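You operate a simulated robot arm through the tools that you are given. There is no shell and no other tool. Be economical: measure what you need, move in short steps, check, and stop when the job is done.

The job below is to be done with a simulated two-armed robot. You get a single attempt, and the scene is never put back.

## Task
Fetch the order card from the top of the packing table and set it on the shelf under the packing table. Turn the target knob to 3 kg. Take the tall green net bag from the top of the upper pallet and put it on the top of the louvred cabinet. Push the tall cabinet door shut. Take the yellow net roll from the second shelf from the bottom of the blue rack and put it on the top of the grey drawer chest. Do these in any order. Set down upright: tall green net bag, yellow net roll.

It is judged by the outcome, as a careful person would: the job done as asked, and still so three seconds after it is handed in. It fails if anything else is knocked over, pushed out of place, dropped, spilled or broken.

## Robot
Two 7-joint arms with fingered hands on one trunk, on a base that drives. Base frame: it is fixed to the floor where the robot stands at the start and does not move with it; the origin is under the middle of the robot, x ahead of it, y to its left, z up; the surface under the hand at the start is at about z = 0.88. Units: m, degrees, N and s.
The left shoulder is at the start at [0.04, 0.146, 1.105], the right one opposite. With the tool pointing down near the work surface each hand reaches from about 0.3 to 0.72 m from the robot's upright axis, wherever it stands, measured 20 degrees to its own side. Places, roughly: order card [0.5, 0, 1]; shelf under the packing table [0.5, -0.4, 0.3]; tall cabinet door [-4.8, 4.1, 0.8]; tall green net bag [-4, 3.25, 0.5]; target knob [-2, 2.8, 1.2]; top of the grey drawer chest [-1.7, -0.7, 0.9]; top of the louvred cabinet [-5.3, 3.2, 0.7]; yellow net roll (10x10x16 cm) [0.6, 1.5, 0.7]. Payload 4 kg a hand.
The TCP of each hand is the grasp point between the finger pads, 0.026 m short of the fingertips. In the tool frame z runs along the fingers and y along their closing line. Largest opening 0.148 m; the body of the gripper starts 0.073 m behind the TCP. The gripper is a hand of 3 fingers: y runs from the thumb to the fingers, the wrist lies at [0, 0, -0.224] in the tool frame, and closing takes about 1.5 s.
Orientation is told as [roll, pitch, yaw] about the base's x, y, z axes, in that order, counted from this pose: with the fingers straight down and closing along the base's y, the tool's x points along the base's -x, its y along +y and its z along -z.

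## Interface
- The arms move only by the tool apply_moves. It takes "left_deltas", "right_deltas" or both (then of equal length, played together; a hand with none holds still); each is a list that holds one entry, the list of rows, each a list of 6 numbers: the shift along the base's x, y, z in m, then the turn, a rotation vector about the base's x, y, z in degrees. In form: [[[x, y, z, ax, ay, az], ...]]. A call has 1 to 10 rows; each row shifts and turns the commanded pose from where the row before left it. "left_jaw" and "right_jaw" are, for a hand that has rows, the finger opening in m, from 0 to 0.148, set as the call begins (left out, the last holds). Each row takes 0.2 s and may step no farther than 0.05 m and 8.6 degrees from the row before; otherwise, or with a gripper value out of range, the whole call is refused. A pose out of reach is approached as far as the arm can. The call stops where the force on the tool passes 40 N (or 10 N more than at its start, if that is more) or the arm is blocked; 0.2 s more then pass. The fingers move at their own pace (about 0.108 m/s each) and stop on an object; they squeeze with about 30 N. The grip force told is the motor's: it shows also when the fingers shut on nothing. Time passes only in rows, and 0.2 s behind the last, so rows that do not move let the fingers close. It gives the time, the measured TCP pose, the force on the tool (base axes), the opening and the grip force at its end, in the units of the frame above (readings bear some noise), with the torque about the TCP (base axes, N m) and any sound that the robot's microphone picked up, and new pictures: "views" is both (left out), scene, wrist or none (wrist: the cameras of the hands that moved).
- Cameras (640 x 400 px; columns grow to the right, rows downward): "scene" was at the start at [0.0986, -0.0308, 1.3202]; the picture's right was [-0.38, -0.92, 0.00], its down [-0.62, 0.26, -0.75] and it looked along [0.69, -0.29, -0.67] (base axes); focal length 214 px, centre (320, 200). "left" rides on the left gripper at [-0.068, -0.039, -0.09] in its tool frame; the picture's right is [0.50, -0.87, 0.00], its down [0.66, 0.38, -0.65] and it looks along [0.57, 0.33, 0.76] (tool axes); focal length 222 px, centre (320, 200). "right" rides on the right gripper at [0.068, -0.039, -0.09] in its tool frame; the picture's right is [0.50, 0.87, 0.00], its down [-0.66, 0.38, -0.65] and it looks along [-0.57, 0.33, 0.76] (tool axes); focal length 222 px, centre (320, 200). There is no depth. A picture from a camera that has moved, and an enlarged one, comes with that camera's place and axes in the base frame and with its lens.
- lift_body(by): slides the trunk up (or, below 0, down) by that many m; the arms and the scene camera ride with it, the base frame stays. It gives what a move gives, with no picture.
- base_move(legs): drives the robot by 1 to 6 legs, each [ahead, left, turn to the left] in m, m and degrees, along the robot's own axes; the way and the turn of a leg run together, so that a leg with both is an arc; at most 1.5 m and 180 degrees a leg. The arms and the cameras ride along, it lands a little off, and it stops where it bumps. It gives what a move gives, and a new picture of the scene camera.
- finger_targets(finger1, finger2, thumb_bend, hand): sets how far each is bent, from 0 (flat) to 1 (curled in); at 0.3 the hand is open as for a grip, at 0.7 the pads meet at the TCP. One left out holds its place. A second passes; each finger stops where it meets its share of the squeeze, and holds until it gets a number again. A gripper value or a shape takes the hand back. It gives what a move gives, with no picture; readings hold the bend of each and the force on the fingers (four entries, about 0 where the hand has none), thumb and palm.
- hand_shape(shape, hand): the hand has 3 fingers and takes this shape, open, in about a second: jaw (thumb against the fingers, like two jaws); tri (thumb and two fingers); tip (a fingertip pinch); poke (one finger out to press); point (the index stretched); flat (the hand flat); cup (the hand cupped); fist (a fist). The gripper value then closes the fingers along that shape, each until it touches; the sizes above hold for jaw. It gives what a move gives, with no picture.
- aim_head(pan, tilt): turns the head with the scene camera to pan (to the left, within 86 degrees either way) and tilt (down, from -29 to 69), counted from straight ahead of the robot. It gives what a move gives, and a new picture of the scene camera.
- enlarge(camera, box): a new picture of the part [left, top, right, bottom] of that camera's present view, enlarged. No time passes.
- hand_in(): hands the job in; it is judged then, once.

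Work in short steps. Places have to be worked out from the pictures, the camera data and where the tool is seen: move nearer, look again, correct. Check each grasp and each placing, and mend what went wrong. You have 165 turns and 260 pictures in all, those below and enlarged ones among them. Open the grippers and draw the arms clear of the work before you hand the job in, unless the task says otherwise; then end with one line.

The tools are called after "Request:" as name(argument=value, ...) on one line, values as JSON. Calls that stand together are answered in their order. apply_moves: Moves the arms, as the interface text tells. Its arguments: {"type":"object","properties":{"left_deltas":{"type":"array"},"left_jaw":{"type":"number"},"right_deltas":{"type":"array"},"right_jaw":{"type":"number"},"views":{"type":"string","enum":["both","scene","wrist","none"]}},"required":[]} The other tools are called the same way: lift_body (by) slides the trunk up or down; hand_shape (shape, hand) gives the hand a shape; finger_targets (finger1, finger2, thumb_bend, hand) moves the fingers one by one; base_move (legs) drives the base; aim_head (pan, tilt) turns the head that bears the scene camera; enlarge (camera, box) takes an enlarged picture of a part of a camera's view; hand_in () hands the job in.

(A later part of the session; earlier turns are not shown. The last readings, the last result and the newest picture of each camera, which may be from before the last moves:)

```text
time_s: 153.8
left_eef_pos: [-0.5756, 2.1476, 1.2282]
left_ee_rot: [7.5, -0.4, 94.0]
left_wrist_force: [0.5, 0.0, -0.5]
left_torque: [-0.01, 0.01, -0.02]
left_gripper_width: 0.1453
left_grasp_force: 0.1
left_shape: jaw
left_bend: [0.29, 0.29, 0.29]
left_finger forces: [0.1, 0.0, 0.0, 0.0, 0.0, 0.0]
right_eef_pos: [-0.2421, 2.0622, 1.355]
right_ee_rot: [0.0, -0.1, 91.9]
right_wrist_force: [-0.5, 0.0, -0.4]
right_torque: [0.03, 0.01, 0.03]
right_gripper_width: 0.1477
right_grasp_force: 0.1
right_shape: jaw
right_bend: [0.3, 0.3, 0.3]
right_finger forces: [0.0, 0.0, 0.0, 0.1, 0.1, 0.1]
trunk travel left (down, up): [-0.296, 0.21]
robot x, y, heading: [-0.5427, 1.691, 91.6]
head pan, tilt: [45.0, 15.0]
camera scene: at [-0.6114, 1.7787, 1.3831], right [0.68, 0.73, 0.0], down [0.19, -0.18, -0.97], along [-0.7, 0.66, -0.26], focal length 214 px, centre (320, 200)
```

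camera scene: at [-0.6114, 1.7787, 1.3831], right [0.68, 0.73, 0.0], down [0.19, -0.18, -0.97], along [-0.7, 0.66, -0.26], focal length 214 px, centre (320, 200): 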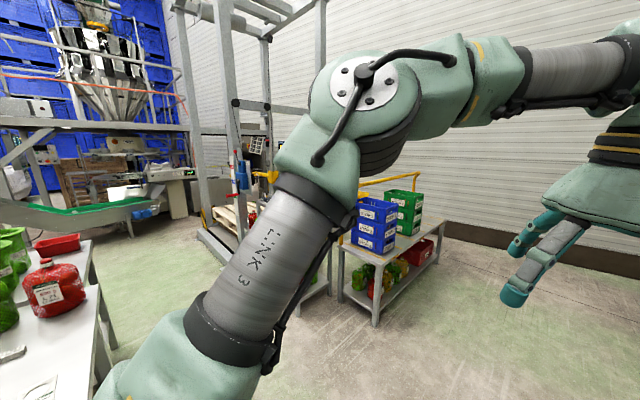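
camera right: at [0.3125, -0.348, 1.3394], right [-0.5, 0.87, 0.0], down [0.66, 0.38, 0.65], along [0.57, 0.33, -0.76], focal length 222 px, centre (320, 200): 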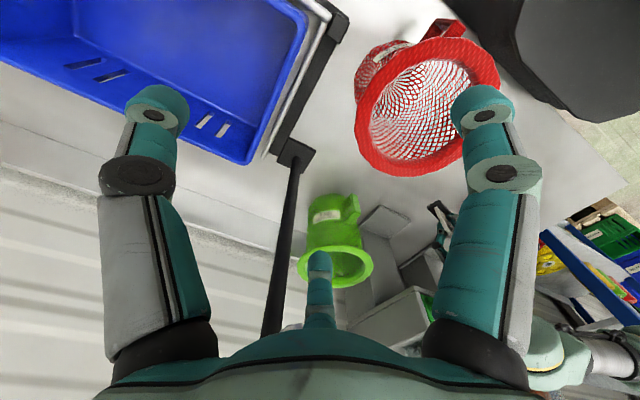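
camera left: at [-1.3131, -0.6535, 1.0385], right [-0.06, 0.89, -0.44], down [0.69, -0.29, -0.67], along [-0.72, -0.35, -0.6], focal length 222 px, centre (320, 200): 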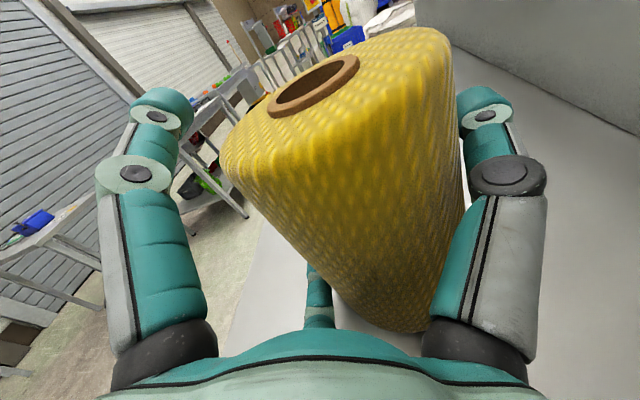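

The arm blocks the view; drive on 0.4 m and turn left 60° to face the knob station.

Request:
base_move(legs=[[0.4, 0, 0], [0, 0, 60]])

Request:
aim_head(pan=-5, tilt=8)

```text
time_s: 158.9
left_eef_pos: [-0.9678, 2.2833, 1.2287]
left_ee_rot: [7.4, -0.4, 154.3]
left_wrist_force: [-0.2, -0.3, 0.1]
left_torque: [0.01, -0.01, 0.02]
left_gripper_width: 0.1448
left_grasp_force: 0.1
left_shape: jaw
left_bend: [0.29, 0.29, 0.29]
left_finger forces: [0.1, 0.0, 0.0, 0.0, 0.0, 0.0]
right_eef_pos: [-0.7269, 2.5302, 1.3562]
right_ee_rot: [0.0, 0.0, 152.2]
right_wrist_force: [-0.1, -0.3, -0.1]
right_torque: [-0.04, -0.02, 0.0]
right_gripper_width: 0.1481
right_grasp_force: 0.1
right_shape: jaw
right_bend: [0.3, 0.3, 0.3]
right_finger forces: [0.0, 0.0, 0.0, 0.0, 0.1, 0.0]
trunk travel left (down, up): [-0.296, 0.21]
robot x, y, heading: [-0.5531, 2.0889, 151.9]
head pan, tilt: [45.0, 15.0]
camera scene: at [-0.6624, 2.0694, 1.3831], right [-0.29, 0.96, 0.0], down [0.25, 0.08, -0.97], along [-0.92, -0.28, -0.26], focal length 214 px, centre (320, 200)
```

scene: 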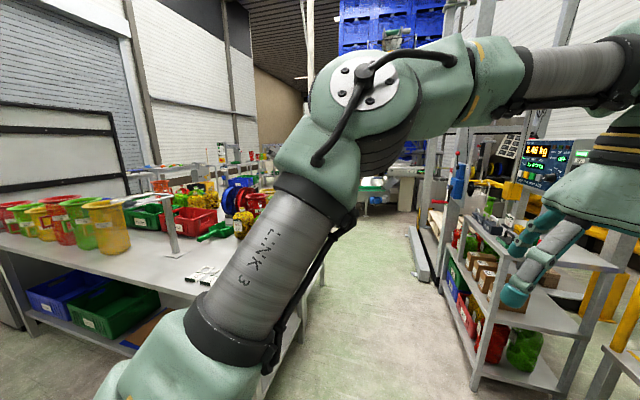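

```text
time_s: 160.1
left_eef_pos: [-0.9683, 2.2824, 1.2277]
left_ee_rot: [7.5, -0.4, 154.3]
left_wrist_force: [-0.4, 0.6, -0.2]
left_torque: [-0.05, 0.02, -0.02]
left_gripper_width: 0.1453
left_grasp_force: 0.0
left_shape: jaw
left_bend: [0.29, 0.29, 0.29]
left_finger forces: [0.1, 0.1, 0.0, 0.1, 0.0, 0.1]
right_eef_pos: [-0.7274, 2.5306, 1.3554]
right_ee_rot: [0.0, 0.0, 152.2]
right_wrist_force: [0.8, -0.7, -0.9]
right_torque: [-0.01, 0.0, 0.03]
right_gripper_width: 0.148
right_grasp_force: 0.0
right_shape: jaw
right_bend: [0.3, 0.3, 0.3]
right_finger forces: [0.1, 0.0, 0.0, 0.1, 0.1, 0.0]
trunk travel left (down, up): [-0.296, 0.21]
robot x, y, heading: [-0.553, 2.0817, 152.0]
head pan, tilt: [-5.0, 8.0]
camera scene: at [-0.651, 2.147, 1.3945], right [0.54, 0.84, 0.0], down [0.12, -0.08, -0.99], along [-0.83, 0.54, -0.14], focal length 214 px, centre (320, 200)
```

scene: 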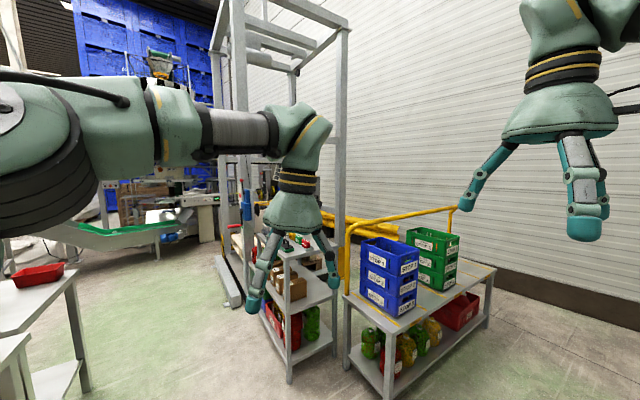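

The left arm still blocks; lower the left hand 0.35 m and look again, aiming at the screen near [-1.95, 2.8, 1.3].

Request:
apply_moves(left_deltas=[[[0, 0, -0.04, 0, 0, 0], [0, 0, -0.04, 0, 0, 0], [0, 0, -0.04, 0, 0, 0], [0, 0, -0.04, 0, 0, 0], [0, 0, -0.04, 0, 0, 0], [0, 0, -0.04, 0, 0, 0], [0, 0, -0.04, 0, 0, 0], [0, 0, -0.04, 0, 0, 0]]], views="scene")

Request:
enlarge(camera="scene", box=[210, 130, 370, 230])

```text
time_s: 161.9
left_eef_pos: [-0.9686, 2.2852, 0.9045]
left_ee_rot: [7.4, -0.4, 154.3]
left_wrist_force: [-0.5, -0.1, 0.3]
left_torque: [0.0, 0.02, 0.03]
left_gripper_width: 0.145
left_grasp_force: 0.1
left_shape: jaw
left_bend: [0.29, 0.29, 0.29]
left_finger forces: [0.1, 0.0, 0.0, 0.1, 0.0, 0.0]
right_eef_pos: [-0.7275, 2.5314, 1.3539]
right_ee_rot: [0.0, 0.1, 152.1]
right_wrist_force: [0.4, 0.6, -0.4]
right_torque: [-0.01, 0.01, 0.01]
right_gripper_width: 0.1479
right_grasp_force: 0.1
right_shape: jaw
right_bend: [0.3, 0.3, 0.3]
right_finger forces: [0.1, 0.1, 0.0, 0.0, 0.0, 0.1]
trunk travel left (down, up): [-0.296, 0.21]
robot x, y, heading: [-0.5564, 2.0866, 152.0]
head pan, tilt: [-5.0, 8.0]
camera scene: at [-0.6518, 2.1474, 1.3944], right [0.54, 0.84, 0.0], down [0.12, -0.08, -0.99], along [-0.83, 0.54, -0.14], focal length 214 px, centre (320, 200)
```

scene: 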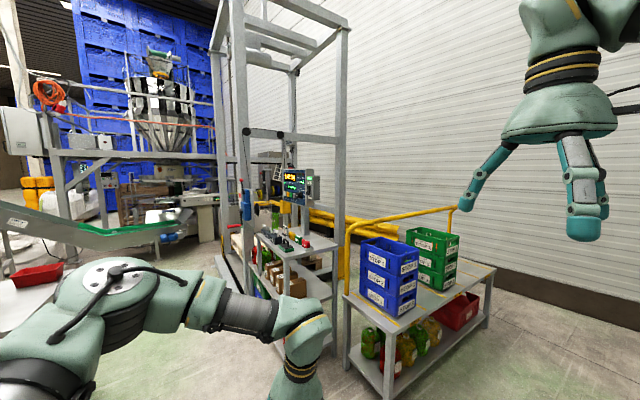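

```text
4.00 times, centred on (290, 180) of scene
camera zoom: at [-0.6518, 2.1474, 1.3944], right [0.54, 0.84, 0.0], down [0.12, -0.08, -0.99], along [-0.83, 0.54, -0.14], focal length 858 px, centre (440, 280)
```

zoom: 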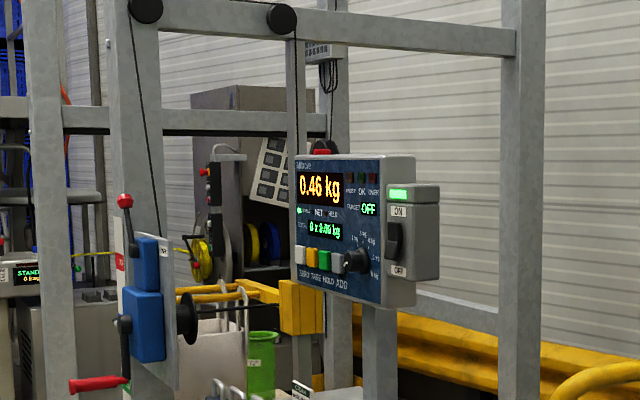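

The panel with the knob (≈[-1.91, 2.8, 1.23]) faces roughly −y; target now OFF. Turn to face +y and strafe left partway for a better view.

Request:
base_move(legs=[[0, 0, -62], [0, 0.6, 0]])

Request:
aim_head(pan=40, tilt=20)

```text
time_s: 168.1
left_eef_pos: [-1.1863, 2.5375, 0.9052]
left_ee_rot: [7.5, -0.4, 93.2]
left_wrist_force: [0.5, -0.1, 0.8]
left_torque: [0.04, 0.02, -0.01]
left_gripper_width: 0.145
left_grasp_force: 0.1
left_shape: jaw
left_bend: [0.29, 0.29, 0.29]
left_finger forces: [0.0, 0.0, 0.0, 0.0, 0.0, 0.0]
right_eef_pos: [-0.8547, 2.4457, 1.3544]
right_ee_rot: [0.0, -0.1, 91.1]
right_wrist_force: [-0.1, 0.7, 0.1]
right_torque: [0.01, -0.02, 0.0]
right_gripper_width: 0.1479
right_grasp_force: 0.0
right_shape: jaw
right_bend: [0.3, 0.3, 0.3]
right_finger forces: [0.0, 0.0, 0.1, 0.0, 0.0, 0.1]
trunk travel left (down, up): [-0.296, 0.21]
robot x, y, heading: [-1.1626, 2.0868, 91.1]
head pan, tilt: [-5.0, 8.0]
camera scene: at [-1.1552, 2.1952, 1.3945], right [1.0, -0.07, 0.0], down [-0.01, -0.14, -0.99], along [0.07, 0.99, -0.14], focal length 214 px, centre (320, 200)
```

scene: 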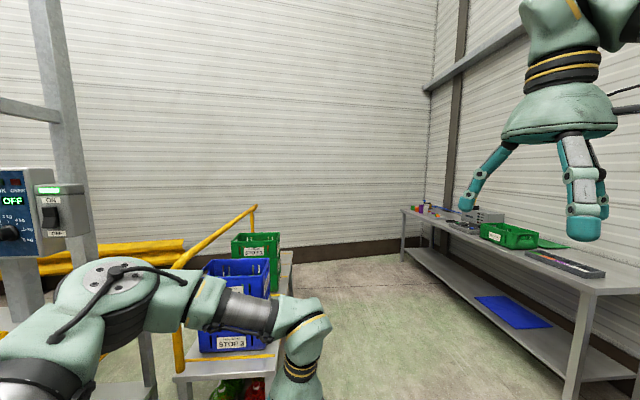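

```text
time_s: 169.2
left_eef_pos: [-1.1862, 2.5381, 0.9059]
left_ee_rot: [7.6, -0.3, 93.2]
left_wrist_force: [0.0, 0.3, -0.4]
left_torque: [0.0, 0.0, 0.01]
left_gripper_width: 0.1451
left_grasp_force: 0.1
left_shape: jaw
left_bend: [0.29, 0.29, 0.29]
left_finger forces: [0.0, 0.0, 0.1, 0.0, 0.1, 0.0]
right_eef_pos: [-0.8543, 2.4457, 1.3552]
right_ee_rot: [0.0, 0.0, 91.0]
right_wrist_force: [-0.2, 0.3, -0.7]
right_torque: [0.0, 0.03, 0.01]
right_gripper_width: 0.1483
right_grasp_force: 0.0
right_shape: jaw
right_bend: [0.3, 0.3, 0.3]
right_finger forces: [0.0, 0.1, 0.1, 0.0, 0.0, 0.0]
trunk travel left (down, up): [-0.296, 0.21]
robot x, y, heading: [-1.1667, 2.0765, 91.2]
head pan, tilt: [40.0, 20.0]
camera scene: at [-1.2232, 2.1732, 1.375], right [0.76, 0.66, 0.0], down [0.22, -0.26, -0.94], along [-0.62, 0.71, -0.34], focal length 214 px, centre (320, 200)
```

scene: 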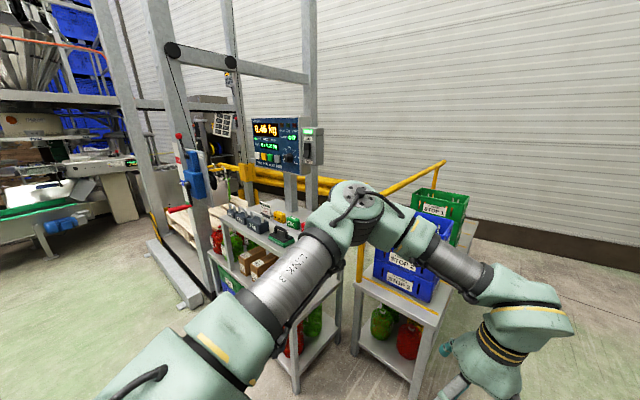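

Zoom on the panel to read the dial and get its geometry.

Request:
enlarge(camera="scene", box=[240, 105, 336, 185])

```text
5.00 times, centred on (288, 145) of scene
camera zoom: at [-1.2232, 2.1732, 1.375], right [0.76, 0.66, 0.0], down [0.22, -0.26, -0.94], along [-0.62, 0.71, -0.34], focal length 1072 px, centre (480, 475)
```

zoom: 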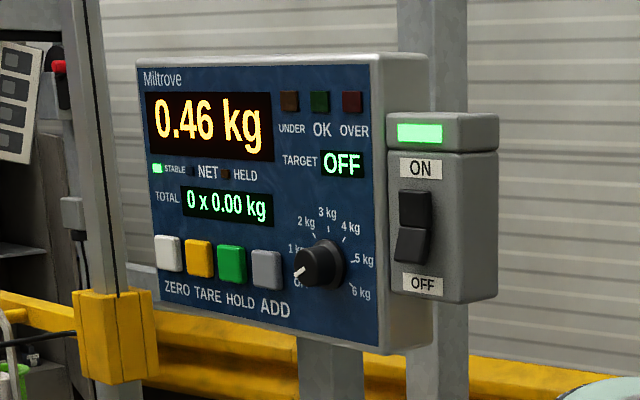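

Dial runs OFF(−135°)…3 kg at top, so it needs +135° clockwise. Knob triangulates to ≈[-2.03, 2.86, 1.215]. Raise the trunk and left hand, then test pointing the hand along +y here in free air.

Request:
lift_body(by=0.2)

Request:
apply_moves(left_deltas=[[[0, 0, 0.04, 0, -4, 0], [0, 0, 0.04, 0, -3.5, 0], [0, 0, 0.04, 8, 0, 0], [0, 0, 0.04, 8, 0, 0], [0, 0, 0.03, 8, 0, 0], [0, 0, 0.02, 8, 0, 0], [0, 0, 0, 8, 0, 0], [0, 0, 0, 8, 0, 0], [0, 0, 0, 8, 0, 0], [0, 0, 0, 8, 0, 0]]], left_jaw=0.1, views="scene")

```text
time_s: 171.3
left_eef_pos: [-1.1875, 2.5387, 1.106]
left_ee_rot: [7.5, -0.4, 93.2]
left_wrist_force: [0.3, 0.1, -0.3]
left_torque: [0.01, 0.0, -0.04]
left_gripper_width: 0.1454
left_grasp_force: 0.1
left_shape: jaw
left_bend: [0.29, 0.29, 0.29]
left_finger forces: [0.0, 0.1, 0.1, 0.0, 0.0, 0.0]
right_eef_pos: [-0.8547, 2.4463, 1.5566]
right_ee_rot: [0.1, 0.0, 91.0]
right_wrist_force: [-0.9, 0.0, -0.9]
right_torque: [-0.01, 0.02, 0.0]
right_gripper_width: 0.1481
right_grasp_force: 0.0
right_shape: jaw
right_bend: [0.3, 0.3, 0.3]
right_finger forces: [0.0, 0.0, 0.0, 0.0, 0.1, 0.0]
trunk travel left (down, up): [-0.496, 0.01]
robot x, y, heading: [-1.1634, 2.0809, 90.9]
head pan, tilt: [40.0, 20.0]
```

```text
time_s: 173.6
left_eef_pos: [-1.187, 2.5379, 1.3158]
left_ee_rot: [-6.5, -63.8, 97.4]
left_wrist_force: [0.2, 0.2, -0.4]
left_torque: [0.02, 0.05, 0.01]
left_gripper_width: 0.1005
left_grasp_force: 0.0
left_shape: jaw
left_bend: [0.29, 0.29, 0.72]
left_finger forces: [0.1, 0.1, 0.0, 0.1, 0.1, 0.0]
right_eef_pos: [-0.8545, 2.4451, 1.5556]
right_ee_rot: [0.1, 0.0, 91.1]
right_wrist_force: [0.4, -0.1, 0.2]
right_torque: [0.01, -0.01, -0.04]
right_gripper_width: 0.1478
right_grasp_force: 0.1
right_shape: jaw
right_bend: [0.3, 0.3, 0.3]
right_finger forces: [0.0, 0.1, 0.0, 0.0, 0.1, 0.0]
trunk travel left (down, up): [-0.496, 0.01]
robot x, y, heading: [-1.1644, 2.0806, 90.9]
head pan, tilt: [40.0, 20.0]
camera scene: at [-1.2221, 2.1728, 1.5752], right [0.75, 0.66, 0.0], down [0.22, -0.26, -0.94], along [-0.62, 0.71, -0.34], focal length 214 px, centre (320, 200)
```

scene: 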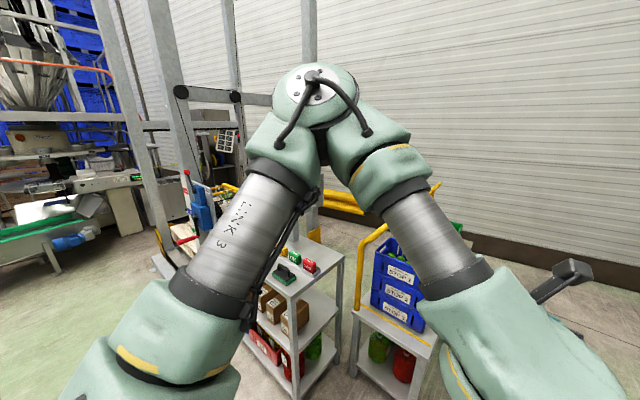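

Works well at this height. Finish rotating to horizontal, and check axes.

Request:
apply_moves(left_deltas=[[[0, 0, 0, 8.5, 0, 0], [0, 0, 0, 8.5, 0, 0], [0, 0, 0, 8.5, 0, 0]]], views="wrist")

```text
time_s: 174.3
left_eef_pos: [-1.1852, 2.5389, 1.3494]
left_ee_rot: [-78.4, -83.7, 170.9]
left_wrist_force: [0.2, 0.2, 0.3]
left_torque: [-0.02, 0.0, -0.02]
left_gripper_width: 0.1
left_grasp_force: 0.0
left_shape: jaw
left_bend: [0.29, 0.29, 0.72]
left_finger forces: [0.0, 0.0, 0.1, 0.0, 0.1, 0.0]
left hand out of reach, approached as far as the arm can: row 3
right_eef_pos: [-0.854, 2.4433, 1.5554]
right_ee_rot: [0.1, 0.0, 91.0]
right_wrist_force: [0.1, 0.0, 0.1]
right_torque: [0.0, 0.0, 0.03]
right_gripper_width: 0.1477
right_grasp_force: 0.1
right_shape: jaw
right_bend: [0.3, 0.3, 0.3]
right_finger forces: [0.1, 0.1, 0.0, 0.0, 0.0, 0.1]
trunk travel left (down, up): [-0.496, 0.01]
robot x, y, heading: [-1.163, 2.0811, 91.2]
head pan, tilt: [40.0, 20.0]
camera left: at [-1.151, 2.4511, 1.4207], right [0.91, 0.03, -0.4], down [-0.28, -0.68, -0.68], along [-0.29, 0.73, -0.61], focal length 222 px, centre (320, 200)
```

left: 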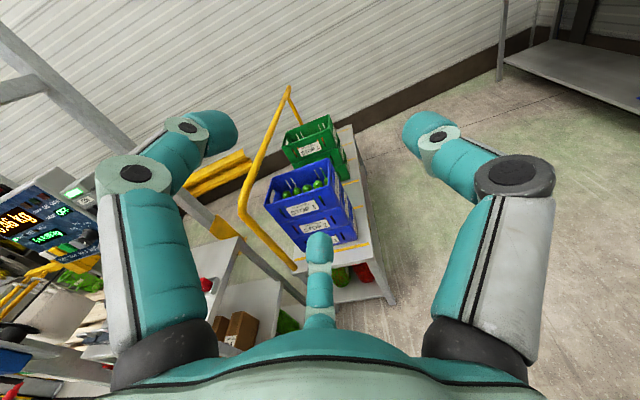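

Level. Pre-roll the hand −67° about +y (so I can then turn 135° clockwise).

Request:
apply_moves(left_deltas=[[[0, 0, -0.01, 0, -8.4, 0], [0, 0, -0.01, 0, -8.4, 0], [0, 0, -0.01, 0, -8.4, 0], [0, 0, 0, 0, -8.4, 0], [0, 0, 0, 0, -8.4, 0], [0, 0, 0, 0, -8.4, 0], [0, 0, 0, 0, -8.4, 0], [0, 0, 0, 0, -8.4, 0]]], views="wrist")

```text
time_s: 176.2
left_eef_pos: [-1.1717, 2.534, 1.3534]
left_ee_rot: [-89.6, -16.3, -178.8]
left_wrist_force: [0.8, -1.1, -0.2]
left_torque: [0.02, 0.03, 0.01]
left_gripper_width: 0.1003
left_grasp_force: 0.1
left_shape: jaw
left_bend: [0.29, 0.29, 0.72]
left_finger forces: [0.0, 0.0, 0.0, 0.0, 0.0, 0.0]
left hand out of reach, approached as far as the arm can: row 1, 2, 3, 7
right_eef_pos: [-0.8552, 2.4452, 1.5545]
right_ee_rot: [0.0, 0.0, 91.2]
right_wrist_force: [0.1, -0.3, -0.2]
right_torque: [0.01, 0.0, -0.01]
right_gripper_width: 0.1482
right_grasp_force: 0.1
right_shape: jaw
right_bend: [0.3, 0.3, 0.3]
right_finger forces: [0.0, 0.0, 0.0, 0.1, 0.1, 0.0]
trunk travel left (down, up): [-0.496, 0.01]
robot x, y, heading: [-1.1632, 2.0777, 91.2]
head pan, tilt: [40.0, 20.0]
camera left: at [-1.2231, 2.4411, 1.4085], right [0.72, 0.02, 0.69], down [0.54, -0.65, -0.54], along [0.43, 0.76, -0.48], focal length 222 px, centre (320, 200)
```

left: 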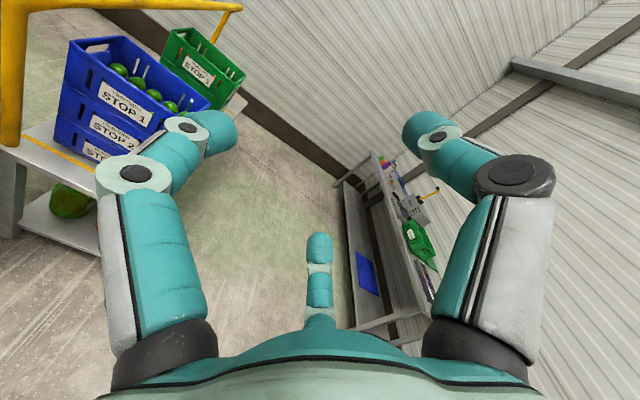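

Level with tool-y pointing down. Raise the hand 0.1 m to pass well over the cart's yellow rail, then strafe left in two legs.

Request:
apply_moves(left_deltas=[[[0, 0, 0.025, 0, 0, 0], [0, 0, 0.025, 0, 0, 0], [0, 0, 0.025, 0, 0, 0], [0, 0, 0.025, 0, 0, 0]]], views="none")

Request:
base_move(legs=[[0, 0.45, -1]])

Request:
aim_head(pan=75, tilt=35)

```text
time_s: 177.2
left_eef_pos: [-1.1599, 2.5262, 1.4397]
left_ee_rot: [-89.8, -19.6, 179.5]
left_wrist_force: [1.5, 0.1, 0.6]
left_torque: [0.01, 0.0, -0.03]
left_gripper_width: 0.1004
left_grasp_force: 0.1
left_shape: jaw
left_bend: [0.29, 0.29, 0.72]
left_finger forces: [0.1, 0.1, 0.1, 0.0, 0.0, 0.0]
right_eef_pos: [-0.8571, 2.4449, 1.555]
right_ee_rot: [0.0, 0.0, 91.1]
right_wrist_force: [-0.7, -0.5, 0.0]
right_torque: [-0.03, -0.01, 0.01]
right_gripper_width: 0.1481
right_grasp_force: 0.0
right_shape: jaw
right_bend: [0.3, 0.3, 0.3]
right_finger forces: [0.0, 0.0, 0.0, 0.0, 0.0, 0.0]
trunk travel left (down, up): [-0.496, 0.01]
robot x, y, heading: [-1.1615, 2.0785, 90.9]
head pan, tilt: [40.0, 20.0]
```

```text
time_s: 179.9
left_eef_pos: [-1.6017, 2.5212, 1.4409]
left_ee_rot: [-89.8, -19.7, 178.9]
left_wrist_force: [0.0, 0.1, 0.1]
left_torque: [-0.01, 0.01, 0.0]
left_gripper_width: 0.1002
left_grasp_force: 0.1
left_shape: jaw
left_bend: [0.29, 0.29, 0.72]
left_finger forces: [0.0, 0.0, 0.0, 0.0, 0.0, 0.0]
right_eef_pos: [-1.2984, 2.4373, 1.5559]
right_ee_rot: [0.3, 0.0, 90.5]
right_wrist_force: [0.6, 0.0, -0.5]
right_torque: [0.03, 0.03, 0.0]
right_gripper_width: 0.1476
right_grasp_force: 0.1
right_shape: jaw
right_bend: [0.3, 0.3, 0.3]
right_finger forces: [0.0, 0.0, 0.0, 0.0, 0.0, 0.1]
trunk travel left (down, up): [-0.496, 0.01]
robot x, y, heading: [-1.6131, 2.0727, 90.4]
head pan, tilt: [40.0, 20.0]
camera scene: at [-1.6701, 2.1682, 1.5753], right [0.76, 0.65, 0.0], down [0.22, -0.26, -0.94], along [-0.61, 0.72, -0.34], focal length 214 px, centre (320, 200)
```

scene: 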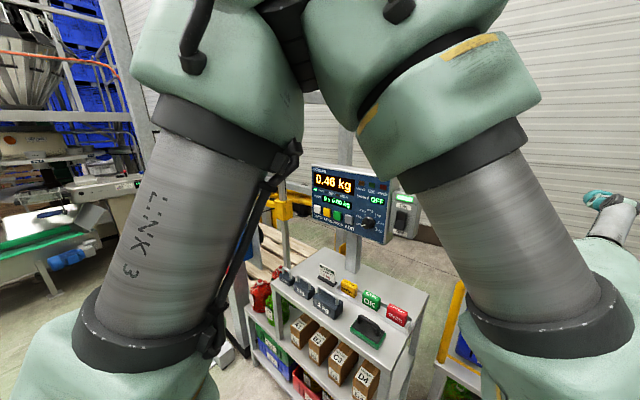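

```text
time_s: 180.9
left_eef_pos: [-1.6044, 2.5211, 1.4403]
left_ee_rot: [-89.7, -19.6, 179.0]
left_wrist_force: [-0.5, 0.2, -0.7]
left_torque: [0.01, 0.03, 0.02]
left_gripper_width: 0.1003
left_grasp_force: 0.1
left_shape: jaw
left_bend: [0.29, 0.29, 0.72]
left_finger forces: [0.1, 0.0, 0.1, 0.0, 0.1, 0.0]
right_eef_pos: [-1.3025, 2.4357, 1.5554]
right_ee_rot: [0.0, 0.0, 90.5]
right_wrist_force: [0.4, 0.0, -0.1]
right_torque: [0.03, 0.03, -0.04]
right_gripper_width: 0.1479
right_grasp_force: 0.0
right_shape: jaw
right_bend: [0.3, 0.3, 0.3]
right_finger forces: [0.0, 0.0, 0.0, 0.0, 0.1, 0.0]
trunk travel left (down, up): [-0.496, 0.01]
robot x, y, heading: [-1.6125, 2.0788, 90.2]
head pan, tilt: [75.0, 35.0]
camera scene: at [-1.6983, 2.1196, 1.5513], right [0.25, 0.97, 0.0], down [0.55, -0.15, -0.82], along [-0.79, 0.21, -0.57], focal length 214 px, centre (320, 200)
```

scene: 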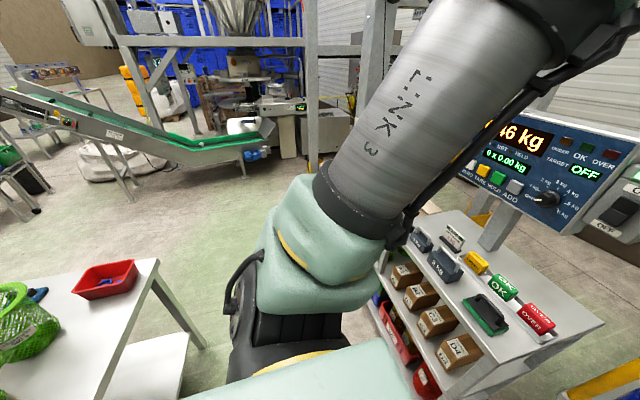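

Knob refined to ≈[-2.01, 2.853, 1.217]. Strafe left 0.4 m to line up.

Request:
base_move(legs=[[0, 0.4, 0]])

Request:
apply_moves(left_deltas=[[[0, 0, -0.04, 0, 0, 0], [0, 0, -0.04, 0, 0, 0], [0, 0, -0.04, 0, 0, 0], [0, 0, -0.04, 0, 0, 0], [0, 0, -0.04, 0, 0, 0], [0, 0, -0.02, 0, 0, 0]]], views="wrist")

```text
time_s: 183.4
left_eef_pos: [-2.0115, 2.5208, 1.4409]
left_ee_rot: [-89.8, -19.7, 178.2]
left_wrist_force: [-0.4, 0.3, -0.4]
left_torque: [0.01, -0.01, 0.03]
left_gripper_width: 0.1003
left_grasp_force: 0.1
left_shape: jaw
left_bend: [0.29, 0.29, 0.72]
left_finger forces: [0.0, 0.0, 0.0, 0.0, 0.1, 0.0]
right_eef_pos: [-1.7093, 2.4333, 1.555]
right_ee_rot: [0.2, 0.0, 89.8]
right_wrist_force: [-0.1, -0.4, 0.1]
right_torque: [0.0, 0.0, -0.03]
right_gripper_width: 0.1477
right_grasp_force: 0.0
right_shape: jaw
right_bend: [0.3, 0.3, 0.3]
right_finger forces: [0.1, 0.0, 0.0, 0.0, 0.1, 0.1]
trunk travel left (down, up): [-0.496, 0.01]
robot x, y, heading: [-2.0254, 2.0757, 89.6]
head pan, tilt: [75.0, 35.0]
camera scene: at [-2.1083, 2.1197, 1.5515], right [0.26, 0.96, 0.0], down [0.55, -0.15, -0.82], along [-0.79, 0.21, -0.57], focal length 214 px, centre (320, 200)
```

scene: 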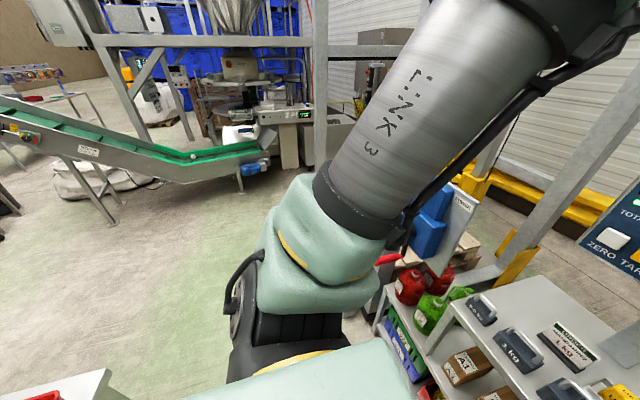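

```text
time_s: 184.8
left_eef_pos: [-2.0106, 2.5179, 1.3561]
left_ee_rot: [-90.6, -16.2, -180.0]
left_wrist_force: [-0.4, 0.3, 0.0]
left_torque: [0.01, 0.0, -0.01]
left_gripper_width: 0.1003
left_grasp_force: 0.1
left_shape: jaw
left_bend: [0.29, 0.29, 0.72]
left_finger forces: [0.0, 0.1, 0.0, 0.1, 0.0, 0.1]
left hand out of reach, approached as far as the arm can: row 3, 4, 5, 6
right_eef_pos: [-1.711, 2.4325, 1.5552]
right_ee_rot: [0.0, -0.1, 89.8]
right_wrist_force: [0.0, 0.2, 0.6]
right_torque: [-0.03, 0.0, 0.01]
right_gripper_width: 0.1481
right_grasp_force: 0.0
right_shape: jaw
right_bend: [0.3, 0.3, 0.3]
right_finger forces: [0.1, 0.1, 0.1, 0.1, 0.0, 0.1]
trunk travel left (down, up): [-0.496, 0.01]
robot x, y, heading: [-2.0277, 2.0688, 90.0]
head pan, tilt: [75.0, 35.0]
camera left: at [-2.0642, 2.4278, 1.4106], right [0.72, -0.01, 0.69], down [0.52, -0.65, -0.55], along [0.45, 0.76, -0.46], focal length 222 px, centre (320, 200)
```

left: 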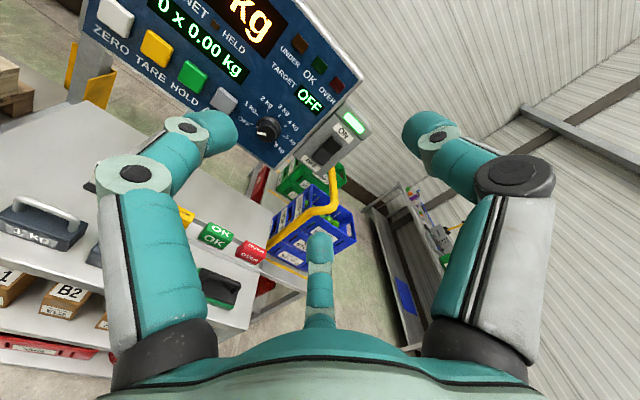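

Knob direction agrees (x≈−2.013, z≈1.22). Lower the trunk 0.137 and advance to pre-grasp.

Request:
lift_body(by=-0.137)

Request:
apply_moves(left_deltas=[[[0, 0.035, 0, 0, 0, 0], [0, 0.035, 0, 0, 0, 0], [0, 0.035, 0, 0, 0, 0], [0, 0.035, 0, 0, 0, 0], [0, 0.035, 0, 0, 0, 0], [0, 0.035, 0, 0, 0, 0]]], views="both")

```text
time_s: 186.5
left_eef_pos: [-2.0135, 2.5216, 1.2167]
left_ee_rot: [-90.2, -16.2, -179.6]
left_wrist_force: [0.4, -0.5, 0.1]
left_torque: [0.02, 0.02, -0.02]
left_gripper_width: 0.1002
left_grasp_force: 0.1
left_shape: jaw
left_bend: [0.29, 0.29, 0.72]
left_finger forces: [0.0, 0.1, 0.0, 0.1, 0.0, 0.0]
right_eef_pos: [-1.7118, 2.4328, 1.4184]
right_ee_rot: [0.0, 0.0, 89.9]
right_wrist_force: [-0.1, -0.5, 0.5]
right_torque: [-0.01, -0.04, 0.0]
right_gripper_width: 0.1479
right_grasp_force: 0.1
right_shape: jaw
right_bend: [0.3, 0.3, 0.3]
right_finger forces: [0.1, 0.0, 0.0, 0.0, 0.0, 0.1]
trunk travel left (down, up): [-0.359, 0.147]
robot x, y, heading: [-2.0275, 2.0731, 89.8]
head pan, tilt: [75.0, 35.0]
```

```text
time_s: 187.9
left_eef_pos: [-1.976, 2.725, 1.2213]
left_ee_rot: [-89.0, -19.9, 178.4]
left_wrist_force: [0.1, -0.5, 0.2]
left_torque: [-0.04, -0.02, 0.01]
left_gripper_width: 0.1004
left_grasp_force: 0.0
left_shape: jaw
left_bend: [0.29, 0.29, 0.72]
left_finger forces: [0.0, 0.0, 0.0, 0.0, 0.0, 0.0]
left hand out of reach, approached as far as the arm can: row 2, 3, 4, 5, 6
right_eef_pos: [-1.7113, 2.4346, 1.4176]
right_ee_rot: [0.0, 0.1, 89.9]
right_wrist_force: [-0.1, 0.3, 0.0]
right_torque: [0.01, -0.02, 0.01]
right_gripper_width: 0.1477
right_grasp_force: 0.2
right_shape: jaw
right_bend: [0.3, 0.3, 0.3]
right_finger forces: [0.1, 0.0, 0.1, 0.0, 0.1, 0.0]
trunk travel left (down, up): [-0.359, 0.147]
robot x, y, heading: [-2.025, 2.0755, 89.4]
head pan, tilt: [75.0, 35.0]
camera scene: at [-2.1114, 2.1212, 1.4137], right [0.26, 0.96, 0.0], down [0.55, -0.15, -0.82], along [-0.79, 0.21, -0.57], focal length 214 px, centre (320, 200)
camera left: at [-2.0272, 2.6351, 1.2804], right [0.77, 0.0, 0.64], down [0.47, -0.67, -0.57], along [0.44, 0.74, -0.51], focal length 222 px, centre (320, 200)
```

scene: 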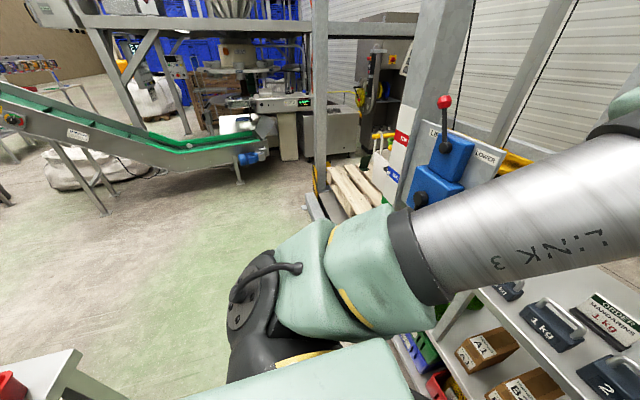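
left: 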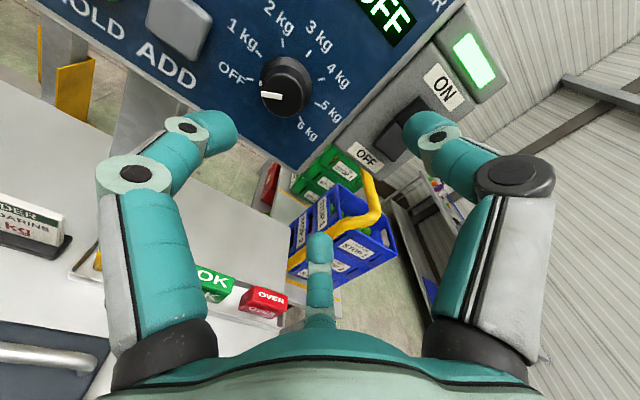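

Use the base for the remaining approach: left 0.036, forward 0.07, then re-measure.

Request:
base_move(legs=[[0.06, 0.036, 0]])

Request:
apply_moves(left_deltas=[[[0, 0, 0, 0, 0, 0]]], views="wrist")

```text
time_s: 188.9
left_eef_pos: [-2.0057, 2.7766, 1.226]
left_ee_rot: [-89.3, -19.9, 178.4]
left_wrist_force: [0.2, -0.5, -0.4]
left_torque: [0.0, -0.03, 0.01]
left_gripper_width: 0.1003
left_grasp_force: 0.1
left_shape: jaw
left_bend: [0.29, 0.29, 0.72]
left_finger forces: [0.1, 0.0, 0.1, 0.0, 0.0, 0.1]
right_eef_pos: [-1.7429, 2.4868, 1.4192]
right_ee_rot: [0.3, -0.3, 89.7]
right_wrist_force: [0.4, 0.3, 0.1]
right_torque: [0.03, 0.02, -0.01]
right_gripper_width: 0.1479
right_grasp_force: 0.0
right_shape: jaw
right_bend: [0.3, 0.3, 0.3]
right_finger forces: [0.1, 0.1, 0.0, 0.1, 0.1, 0.1]
trunk travel left (down, up): [-0.359, 0.147]
robot x, y, heading: [-2.0612, 2.1342, 89.5]
head pan, tilt: [75.0, 35.0]
camera scene: at [-2.1432, 2.1749, 1.4141], right [0.26, 0.96, 0.0], down [0.55, -0.15, -0.82], along [-0.79, 0.22, -0.57], focal length 214 px, centre (320, 200)
```

scene: 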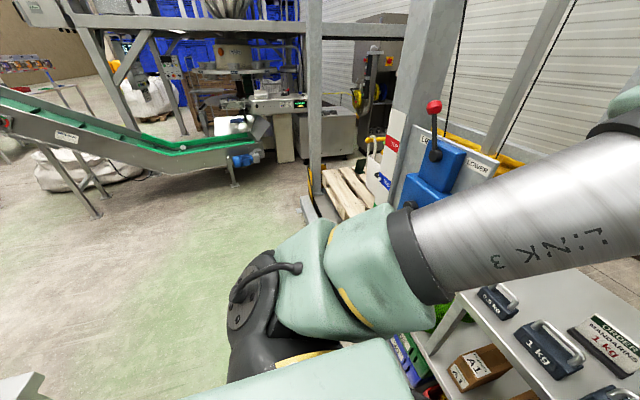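

```text
time_s: 189.3
left_eef_pos: [-2.0075, 2.7807, 1.2246]
left_ee_rot: [-89.1, -19.6, 178.3]
left_wrist_force: [0.7, -0.9, 0.3]
left_torque: [-0.01, 0.02, 0.02]
left_gripper_width: 0.1002
left_grasp_force: 0.1
left_shape: jaw
left_bend: [0.29, 0.29, 0.72]
left_finger forces: [0.0, 0.0, 0.0, 0.1, 0.0, 0.1]
right_eef_pos: [-1.7439, 2.49, 1.419]
right_ee_rot: [0.2, -0.2, 89.7]
right_wrist_force: [-0.9, 0.5, 0.1]
right_torque: [0.04, 0.04, -0.01]
right_gripper_width: 0.1478
right_grasp_force: 0.0
right_shape: jaw
right_bend: [0.3, 0.3, 0.3]
right_finger forces: [0.0, 0.0, 0.0, 0.1, 0.0, 0.0]
trunk travel left (down, up): [-0.359, 0.147]
robot x, y, heading: [-2.0657, 2.1372, 89.6]
head pan, tilt: [75.0, 35.0]
camera left: at [-2.0602, 2.6919, 1.2832], right [0.76, -0.01, 0.65], down [0.47, -0.67, -0.57], along [0.44, 0.74, -0.51], focal length 222 px, centre (320, 200)
```

left: 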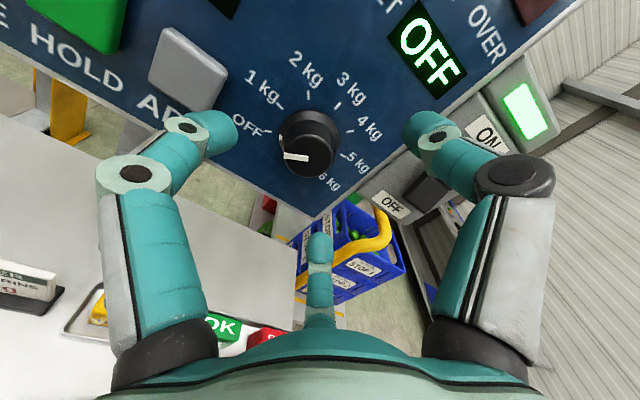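

Knob axis ≈[-2.013, z 1.218], front y≈2.84, panel ≈2.875. Final approach: forward 0.058, left 0.006, trunk −0.006.

Request:
lift_body(by=-0.006)

Request:
base_move(legs=[[0.05, 0.006, 0]])

Request:
apply_moves(left_deltas=[[[0, 0, 0, 0, 0, 0]]], views="wrist")

```text
time_s: 189.8
left_eef_pos: [-2.0092, 2.7818, 1.2182]
left_ee_rot: [-89.1, -19.8, 178.3]
left_wrist_force: [0.3, 0.2, 0.8]
left_torque: [-0.01, 0.01, 0.01]
left_gripper_width: 0.1003
left_grasp_force: 0.1
left_shape: jaw
left_bend: [0.29, 0.29, 0.72]
left_finger forces: [0.0, 0.1, 0.1, 0.0, 0.0, 0.1]
right_eef_pos: [-1.7457, 2.4924, 1.4122]
right_ee_rot: [0.0, -0.1, 89.6]
right_wrist_force: [0.2, 0.4, -0.1]
right_torque: [-0.02, 0.0, -0.05]
right_gripper_width: 0.1478
right_grasp_force: 0.0
right_shape: jaw
right_bend: [0.3, 0.3, 0.3]
right_finger forces: [0.1, 0.0, 0.0, 0.0, 0.1, 0.1]
trunk travel left (down, up): [-0.353, 0.153]
robot x, y, heading: [-2.0625, 2.1359, 89.9]
head pan, tilt: [75.0, 35.0]
```

```text
time_s: 190.9
left_eef_pos: [-2.0113, 2.8323, 1.2131]
left_ee_rot: [-88.6, -19.5, 178.0]
left_wrist_force: [1.3, -0.4, 0.5]
left_torque: [0.01, 0.0, 0.02]
left_gripper_width: 0.0998
left_grasp_force: 0.0
left_shape: jaw
left_bend: [0.29, 0.29, 0.72]
left_finger forces: [0.9, 0.0, 0.0, 0.1, 0.1, 0.1]
right_eef_pos: [-1.7522, 2.5464, 1.4111]
right_ee_rot: [0.1, 0.2, 89.6]
right_wrist_force: [-0.4, 0.6, 0.9]
right_torque: [-0.03, -0.03, 0.01]
right_gripper_width: 0.1479
right_grasp_force: 0.0
right_shape: jaw
right_bend: [0.3, 0.3, 0.3]
right_finger forces: [0.1, 0.0, 0.0, 0.0, 0.0, 0.1]
trunk travel left (down, up): [-0.353, 0.153]
robot x, y, heading: [-2.0693, 2.1848, 89.7]
head pan, tilt: [75.0, 35.0]
heard: click
stopped in leg 1: the force on the tool passed its limit at 96 N (the readings are from after the stop); the commanded pose is now the measured one
camera scene: at [-2.1521, 2.234, 1.4075], right [0.27, 0.96, 0.0], down [0.55, -0.15, -0.82], along [-0.79, 0.22, -0.57], focal length 214 px, centre (320, 200)
```

scene: 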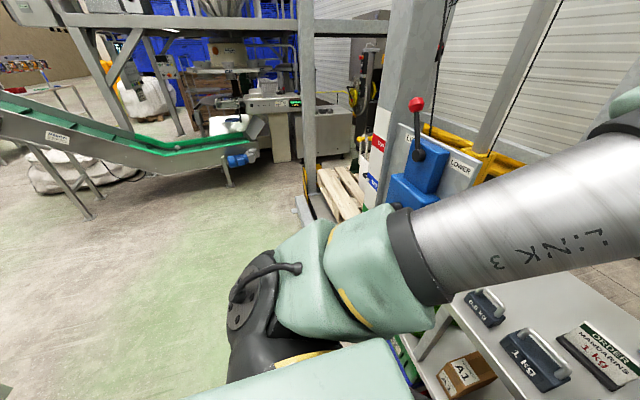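

```text
time_s: 191.3
left_eef_pos: [-2.0107, 2.8268, 1.2159]
left_ee_rot: [-88.7, -19.4, 178.0]
left_wrist_force: [0.1, -1.1, 0.2]
left_torque: [0.0, 0.03, -0.01]
left_gripper_width: 0.0997
left_grasp_force: 0.0
left_shape: jaw
left_bend: [0.29, 0.29, 0.72]
left_finger forces: [0.0, 0.0, 0.0, 0.1, 0.1, 0.0]
right_eef_pos: [-1.7497, 2.5406, 1.4123]
right_ee_rot: [0.2, 0.0, 89.6]
right_wrist_force: [0.2, -0.6, -0.2]
right_torque: [-0.03, 0.01, 0.01]
right_gripper_width: 0.1478
right_grasp_force: 0.1
right_shape: jaw
right_bend: [0.3, 0.3, 0.3]
right_finger forces: [0.0, 0.1, 0.1, 0.1, 0.1, 0.0]
trunk travel left (down, up): [-0.353, 0.153]
robot x, y, heading: [-2.0683, 2.181, 89.8]
head pan, tilt: [75.0, 35.0]
camera left: at [-2.0636, 2.7388, 1.2748], right [0.76, -0.01, 0.65], down [0.47, -0.68, -0.56], along [0.44, 0.73, -0.51], focal length 222 px, centre (320, 200)
```

left: 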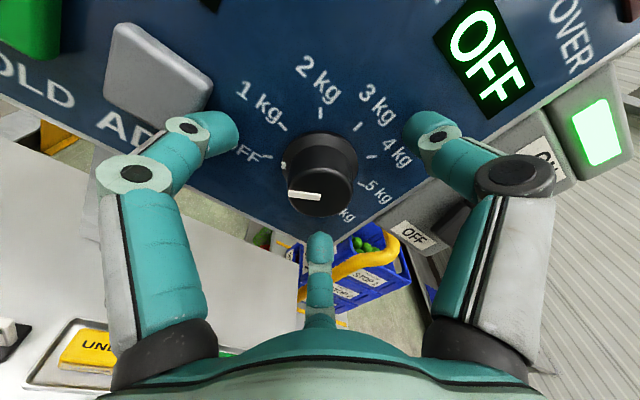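

It stopped with contact and a click – the left digit may have brushed the panel/ADD button. Back off 5 cm and check the display.

Request:
base_move(legs=[[-0.06, 0, 0]])

Request:
aim_head(pan=0, tilt=15)

Request:
apply_moves(left_deltas=[[[0, 0, 0, 0, 0, 0]]], views="wrist")

```text
time_s: 192.3
left_eef_pos: [-2.0125, 2.7761, 1.2102]
left_ee_rot: [-88.4, -19.5, 178.0]
left_wrist_force: [-0.7, 0.2, 0.0]
left_torque: [0.01, 0.0, 0.01]
left_gripper_width: 0.1001
left_grasp_force: 0.0
left_shape: jaw
left_bend: [0.29, 0.29, 0.72]
left_finger forces: [0.1, 0.0, 0.0, 0.1, 0.0, 0.1]
right_eef_pos: [-1.7507, 2.4893, 1.4091]
right_ee_rot: [0.2, 0.5, 89.5]
right_wrist_force: [-0.3, -0.1, -0.1]
right_torque: [-0.03, -0.03, -0.01]
right_gripper_width: 0.1481
right_grasp_force: 0.1
right_shape: jaw
right_bend: [0.3, 0.3, 0.3]
right_finger forces: [0.1, 0.0, 0.1, 0.0, 0.0, 0.1]
trunk travel left (down, up): [-0.353, 0.153]
robot x, y, heading: [-2.0714, 2.1261, 89.6]
head pan, tilt: [75.0, 35.0]
camera scene: at [-2.1519, 2.1779, 1.4074], right [0.27, 0.96, -0.01], down [0.55, -0.16, -0.82], along [-0.79, 0.21, -0.57], focal length 214 px, centre (320, 200)
```

scene: 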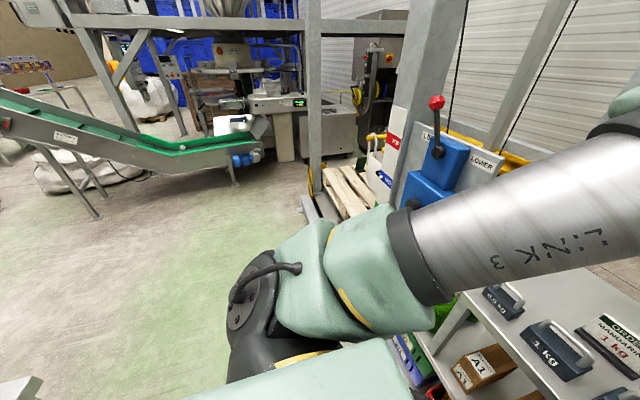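

```text
time_s: 193.7
left_eef_pos: [-2.0122, 2.7686, 1.2144]
left_ee_rot: [-88.8, -19.4, 178.0]
left_wrist_force: [0.4, -0.6, -0.1]
left_torque: [0.01, 0.0, 0.02]
left_gripper_width: 0.0996
left_grasp_force: 0.1
left_shape: jaw
left_bend: [0.29, 0.29, 0.72]
left_finger forces: [0.0, 0.0, 0.0, 0.1, 0.0, 0.1]
right_eef_pos: [-1.7512, 2.4821, 1.4104]
right_ee_rot: [0.1, 0.1, 89.6]
right_wrist_force: [0.2, -0.1, 0.0]
right_torque: [-0.02, -0.03, -0.01]
right_gripper_width: 0.1481
right_grasp_force: 0.0
right_shape: jaw
right_bend: [0.3, 0.3, 0.3]
right_finger forces: [0.0, 0.0, 0.0, 0.0, 0.0, 0.0]
trunk travel left (down, up): [-0.353, 0.153]
robot x, y, heading: [-2.0702, 2.1288, 89.6]
head pan, tilt: [0.0, 15.0]
camera scene: at [-2.0666, 2.2396, 1.4397], right [1.0, -0.01, 0.0], down [0.0, -0.26, -0.97], along [0.01, 0.97, -0.26], focal length 214 px, centre (320, 200)
```

scene: 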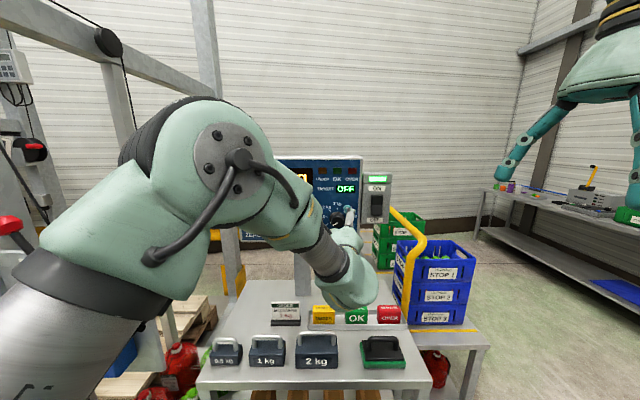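

```text
time_s: 194.1
left_eef_pos: [-2.012, 2.7686, 1.2152]
left_ee_rot: [-88.8, -19.5, 178.0]
left_wrist_force: [0.4, 0.1, 0.1]
left_torque: [0.0, -0.03, -0.01]
left_gripper_width: 0.0996
left_grasp_force: 0.0
left_shape: jaw
left_bend: [0.29, 0.29, 0.72]
left_finger forces: [0.0, 0.1, 0.0, 0.0, 0.0, 0.1]
right_eef_pos: [-1.7506, 2.4834, 1.4105]
right_ee_rot: [0.1, 0.1, 89.6]
right_wrist_force: [0.9, -0.6, 0.1]
right_torque: [0.02, -0.01, -0.01]
right_gripper_width: 0.1479
right_grasp_force: 0.0
right_shape: jaw
right_bend: [0.3, 0.3, 0.3]
right_finger forces: [0.1, 0.0, 0.0, 0.0, 0.0, 0.0]
trunk travel left (down, up): [-0.353, 0.153]
robot x, y, heading: [-2.0712, 2.1242, 89.8]
head pan, tilt: [0.0, 15.0]
camera left: at [-2.0647, 2.6804, 1.274], right [0.76, -0.01, 0.65], down [0.47, -0.68, -0.56], along [0.44, 0.73, -0.51], focal length 222 px, centre (320, 200)
```

left: 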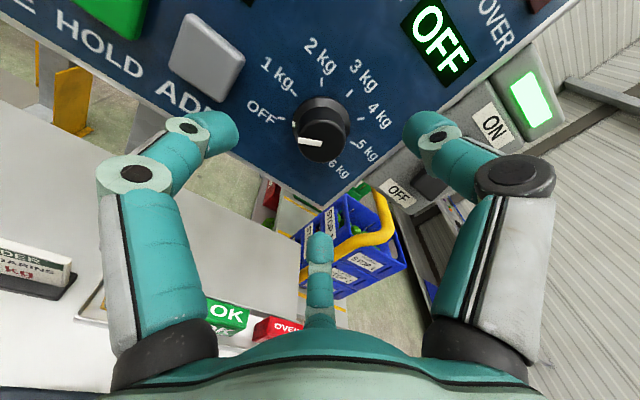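

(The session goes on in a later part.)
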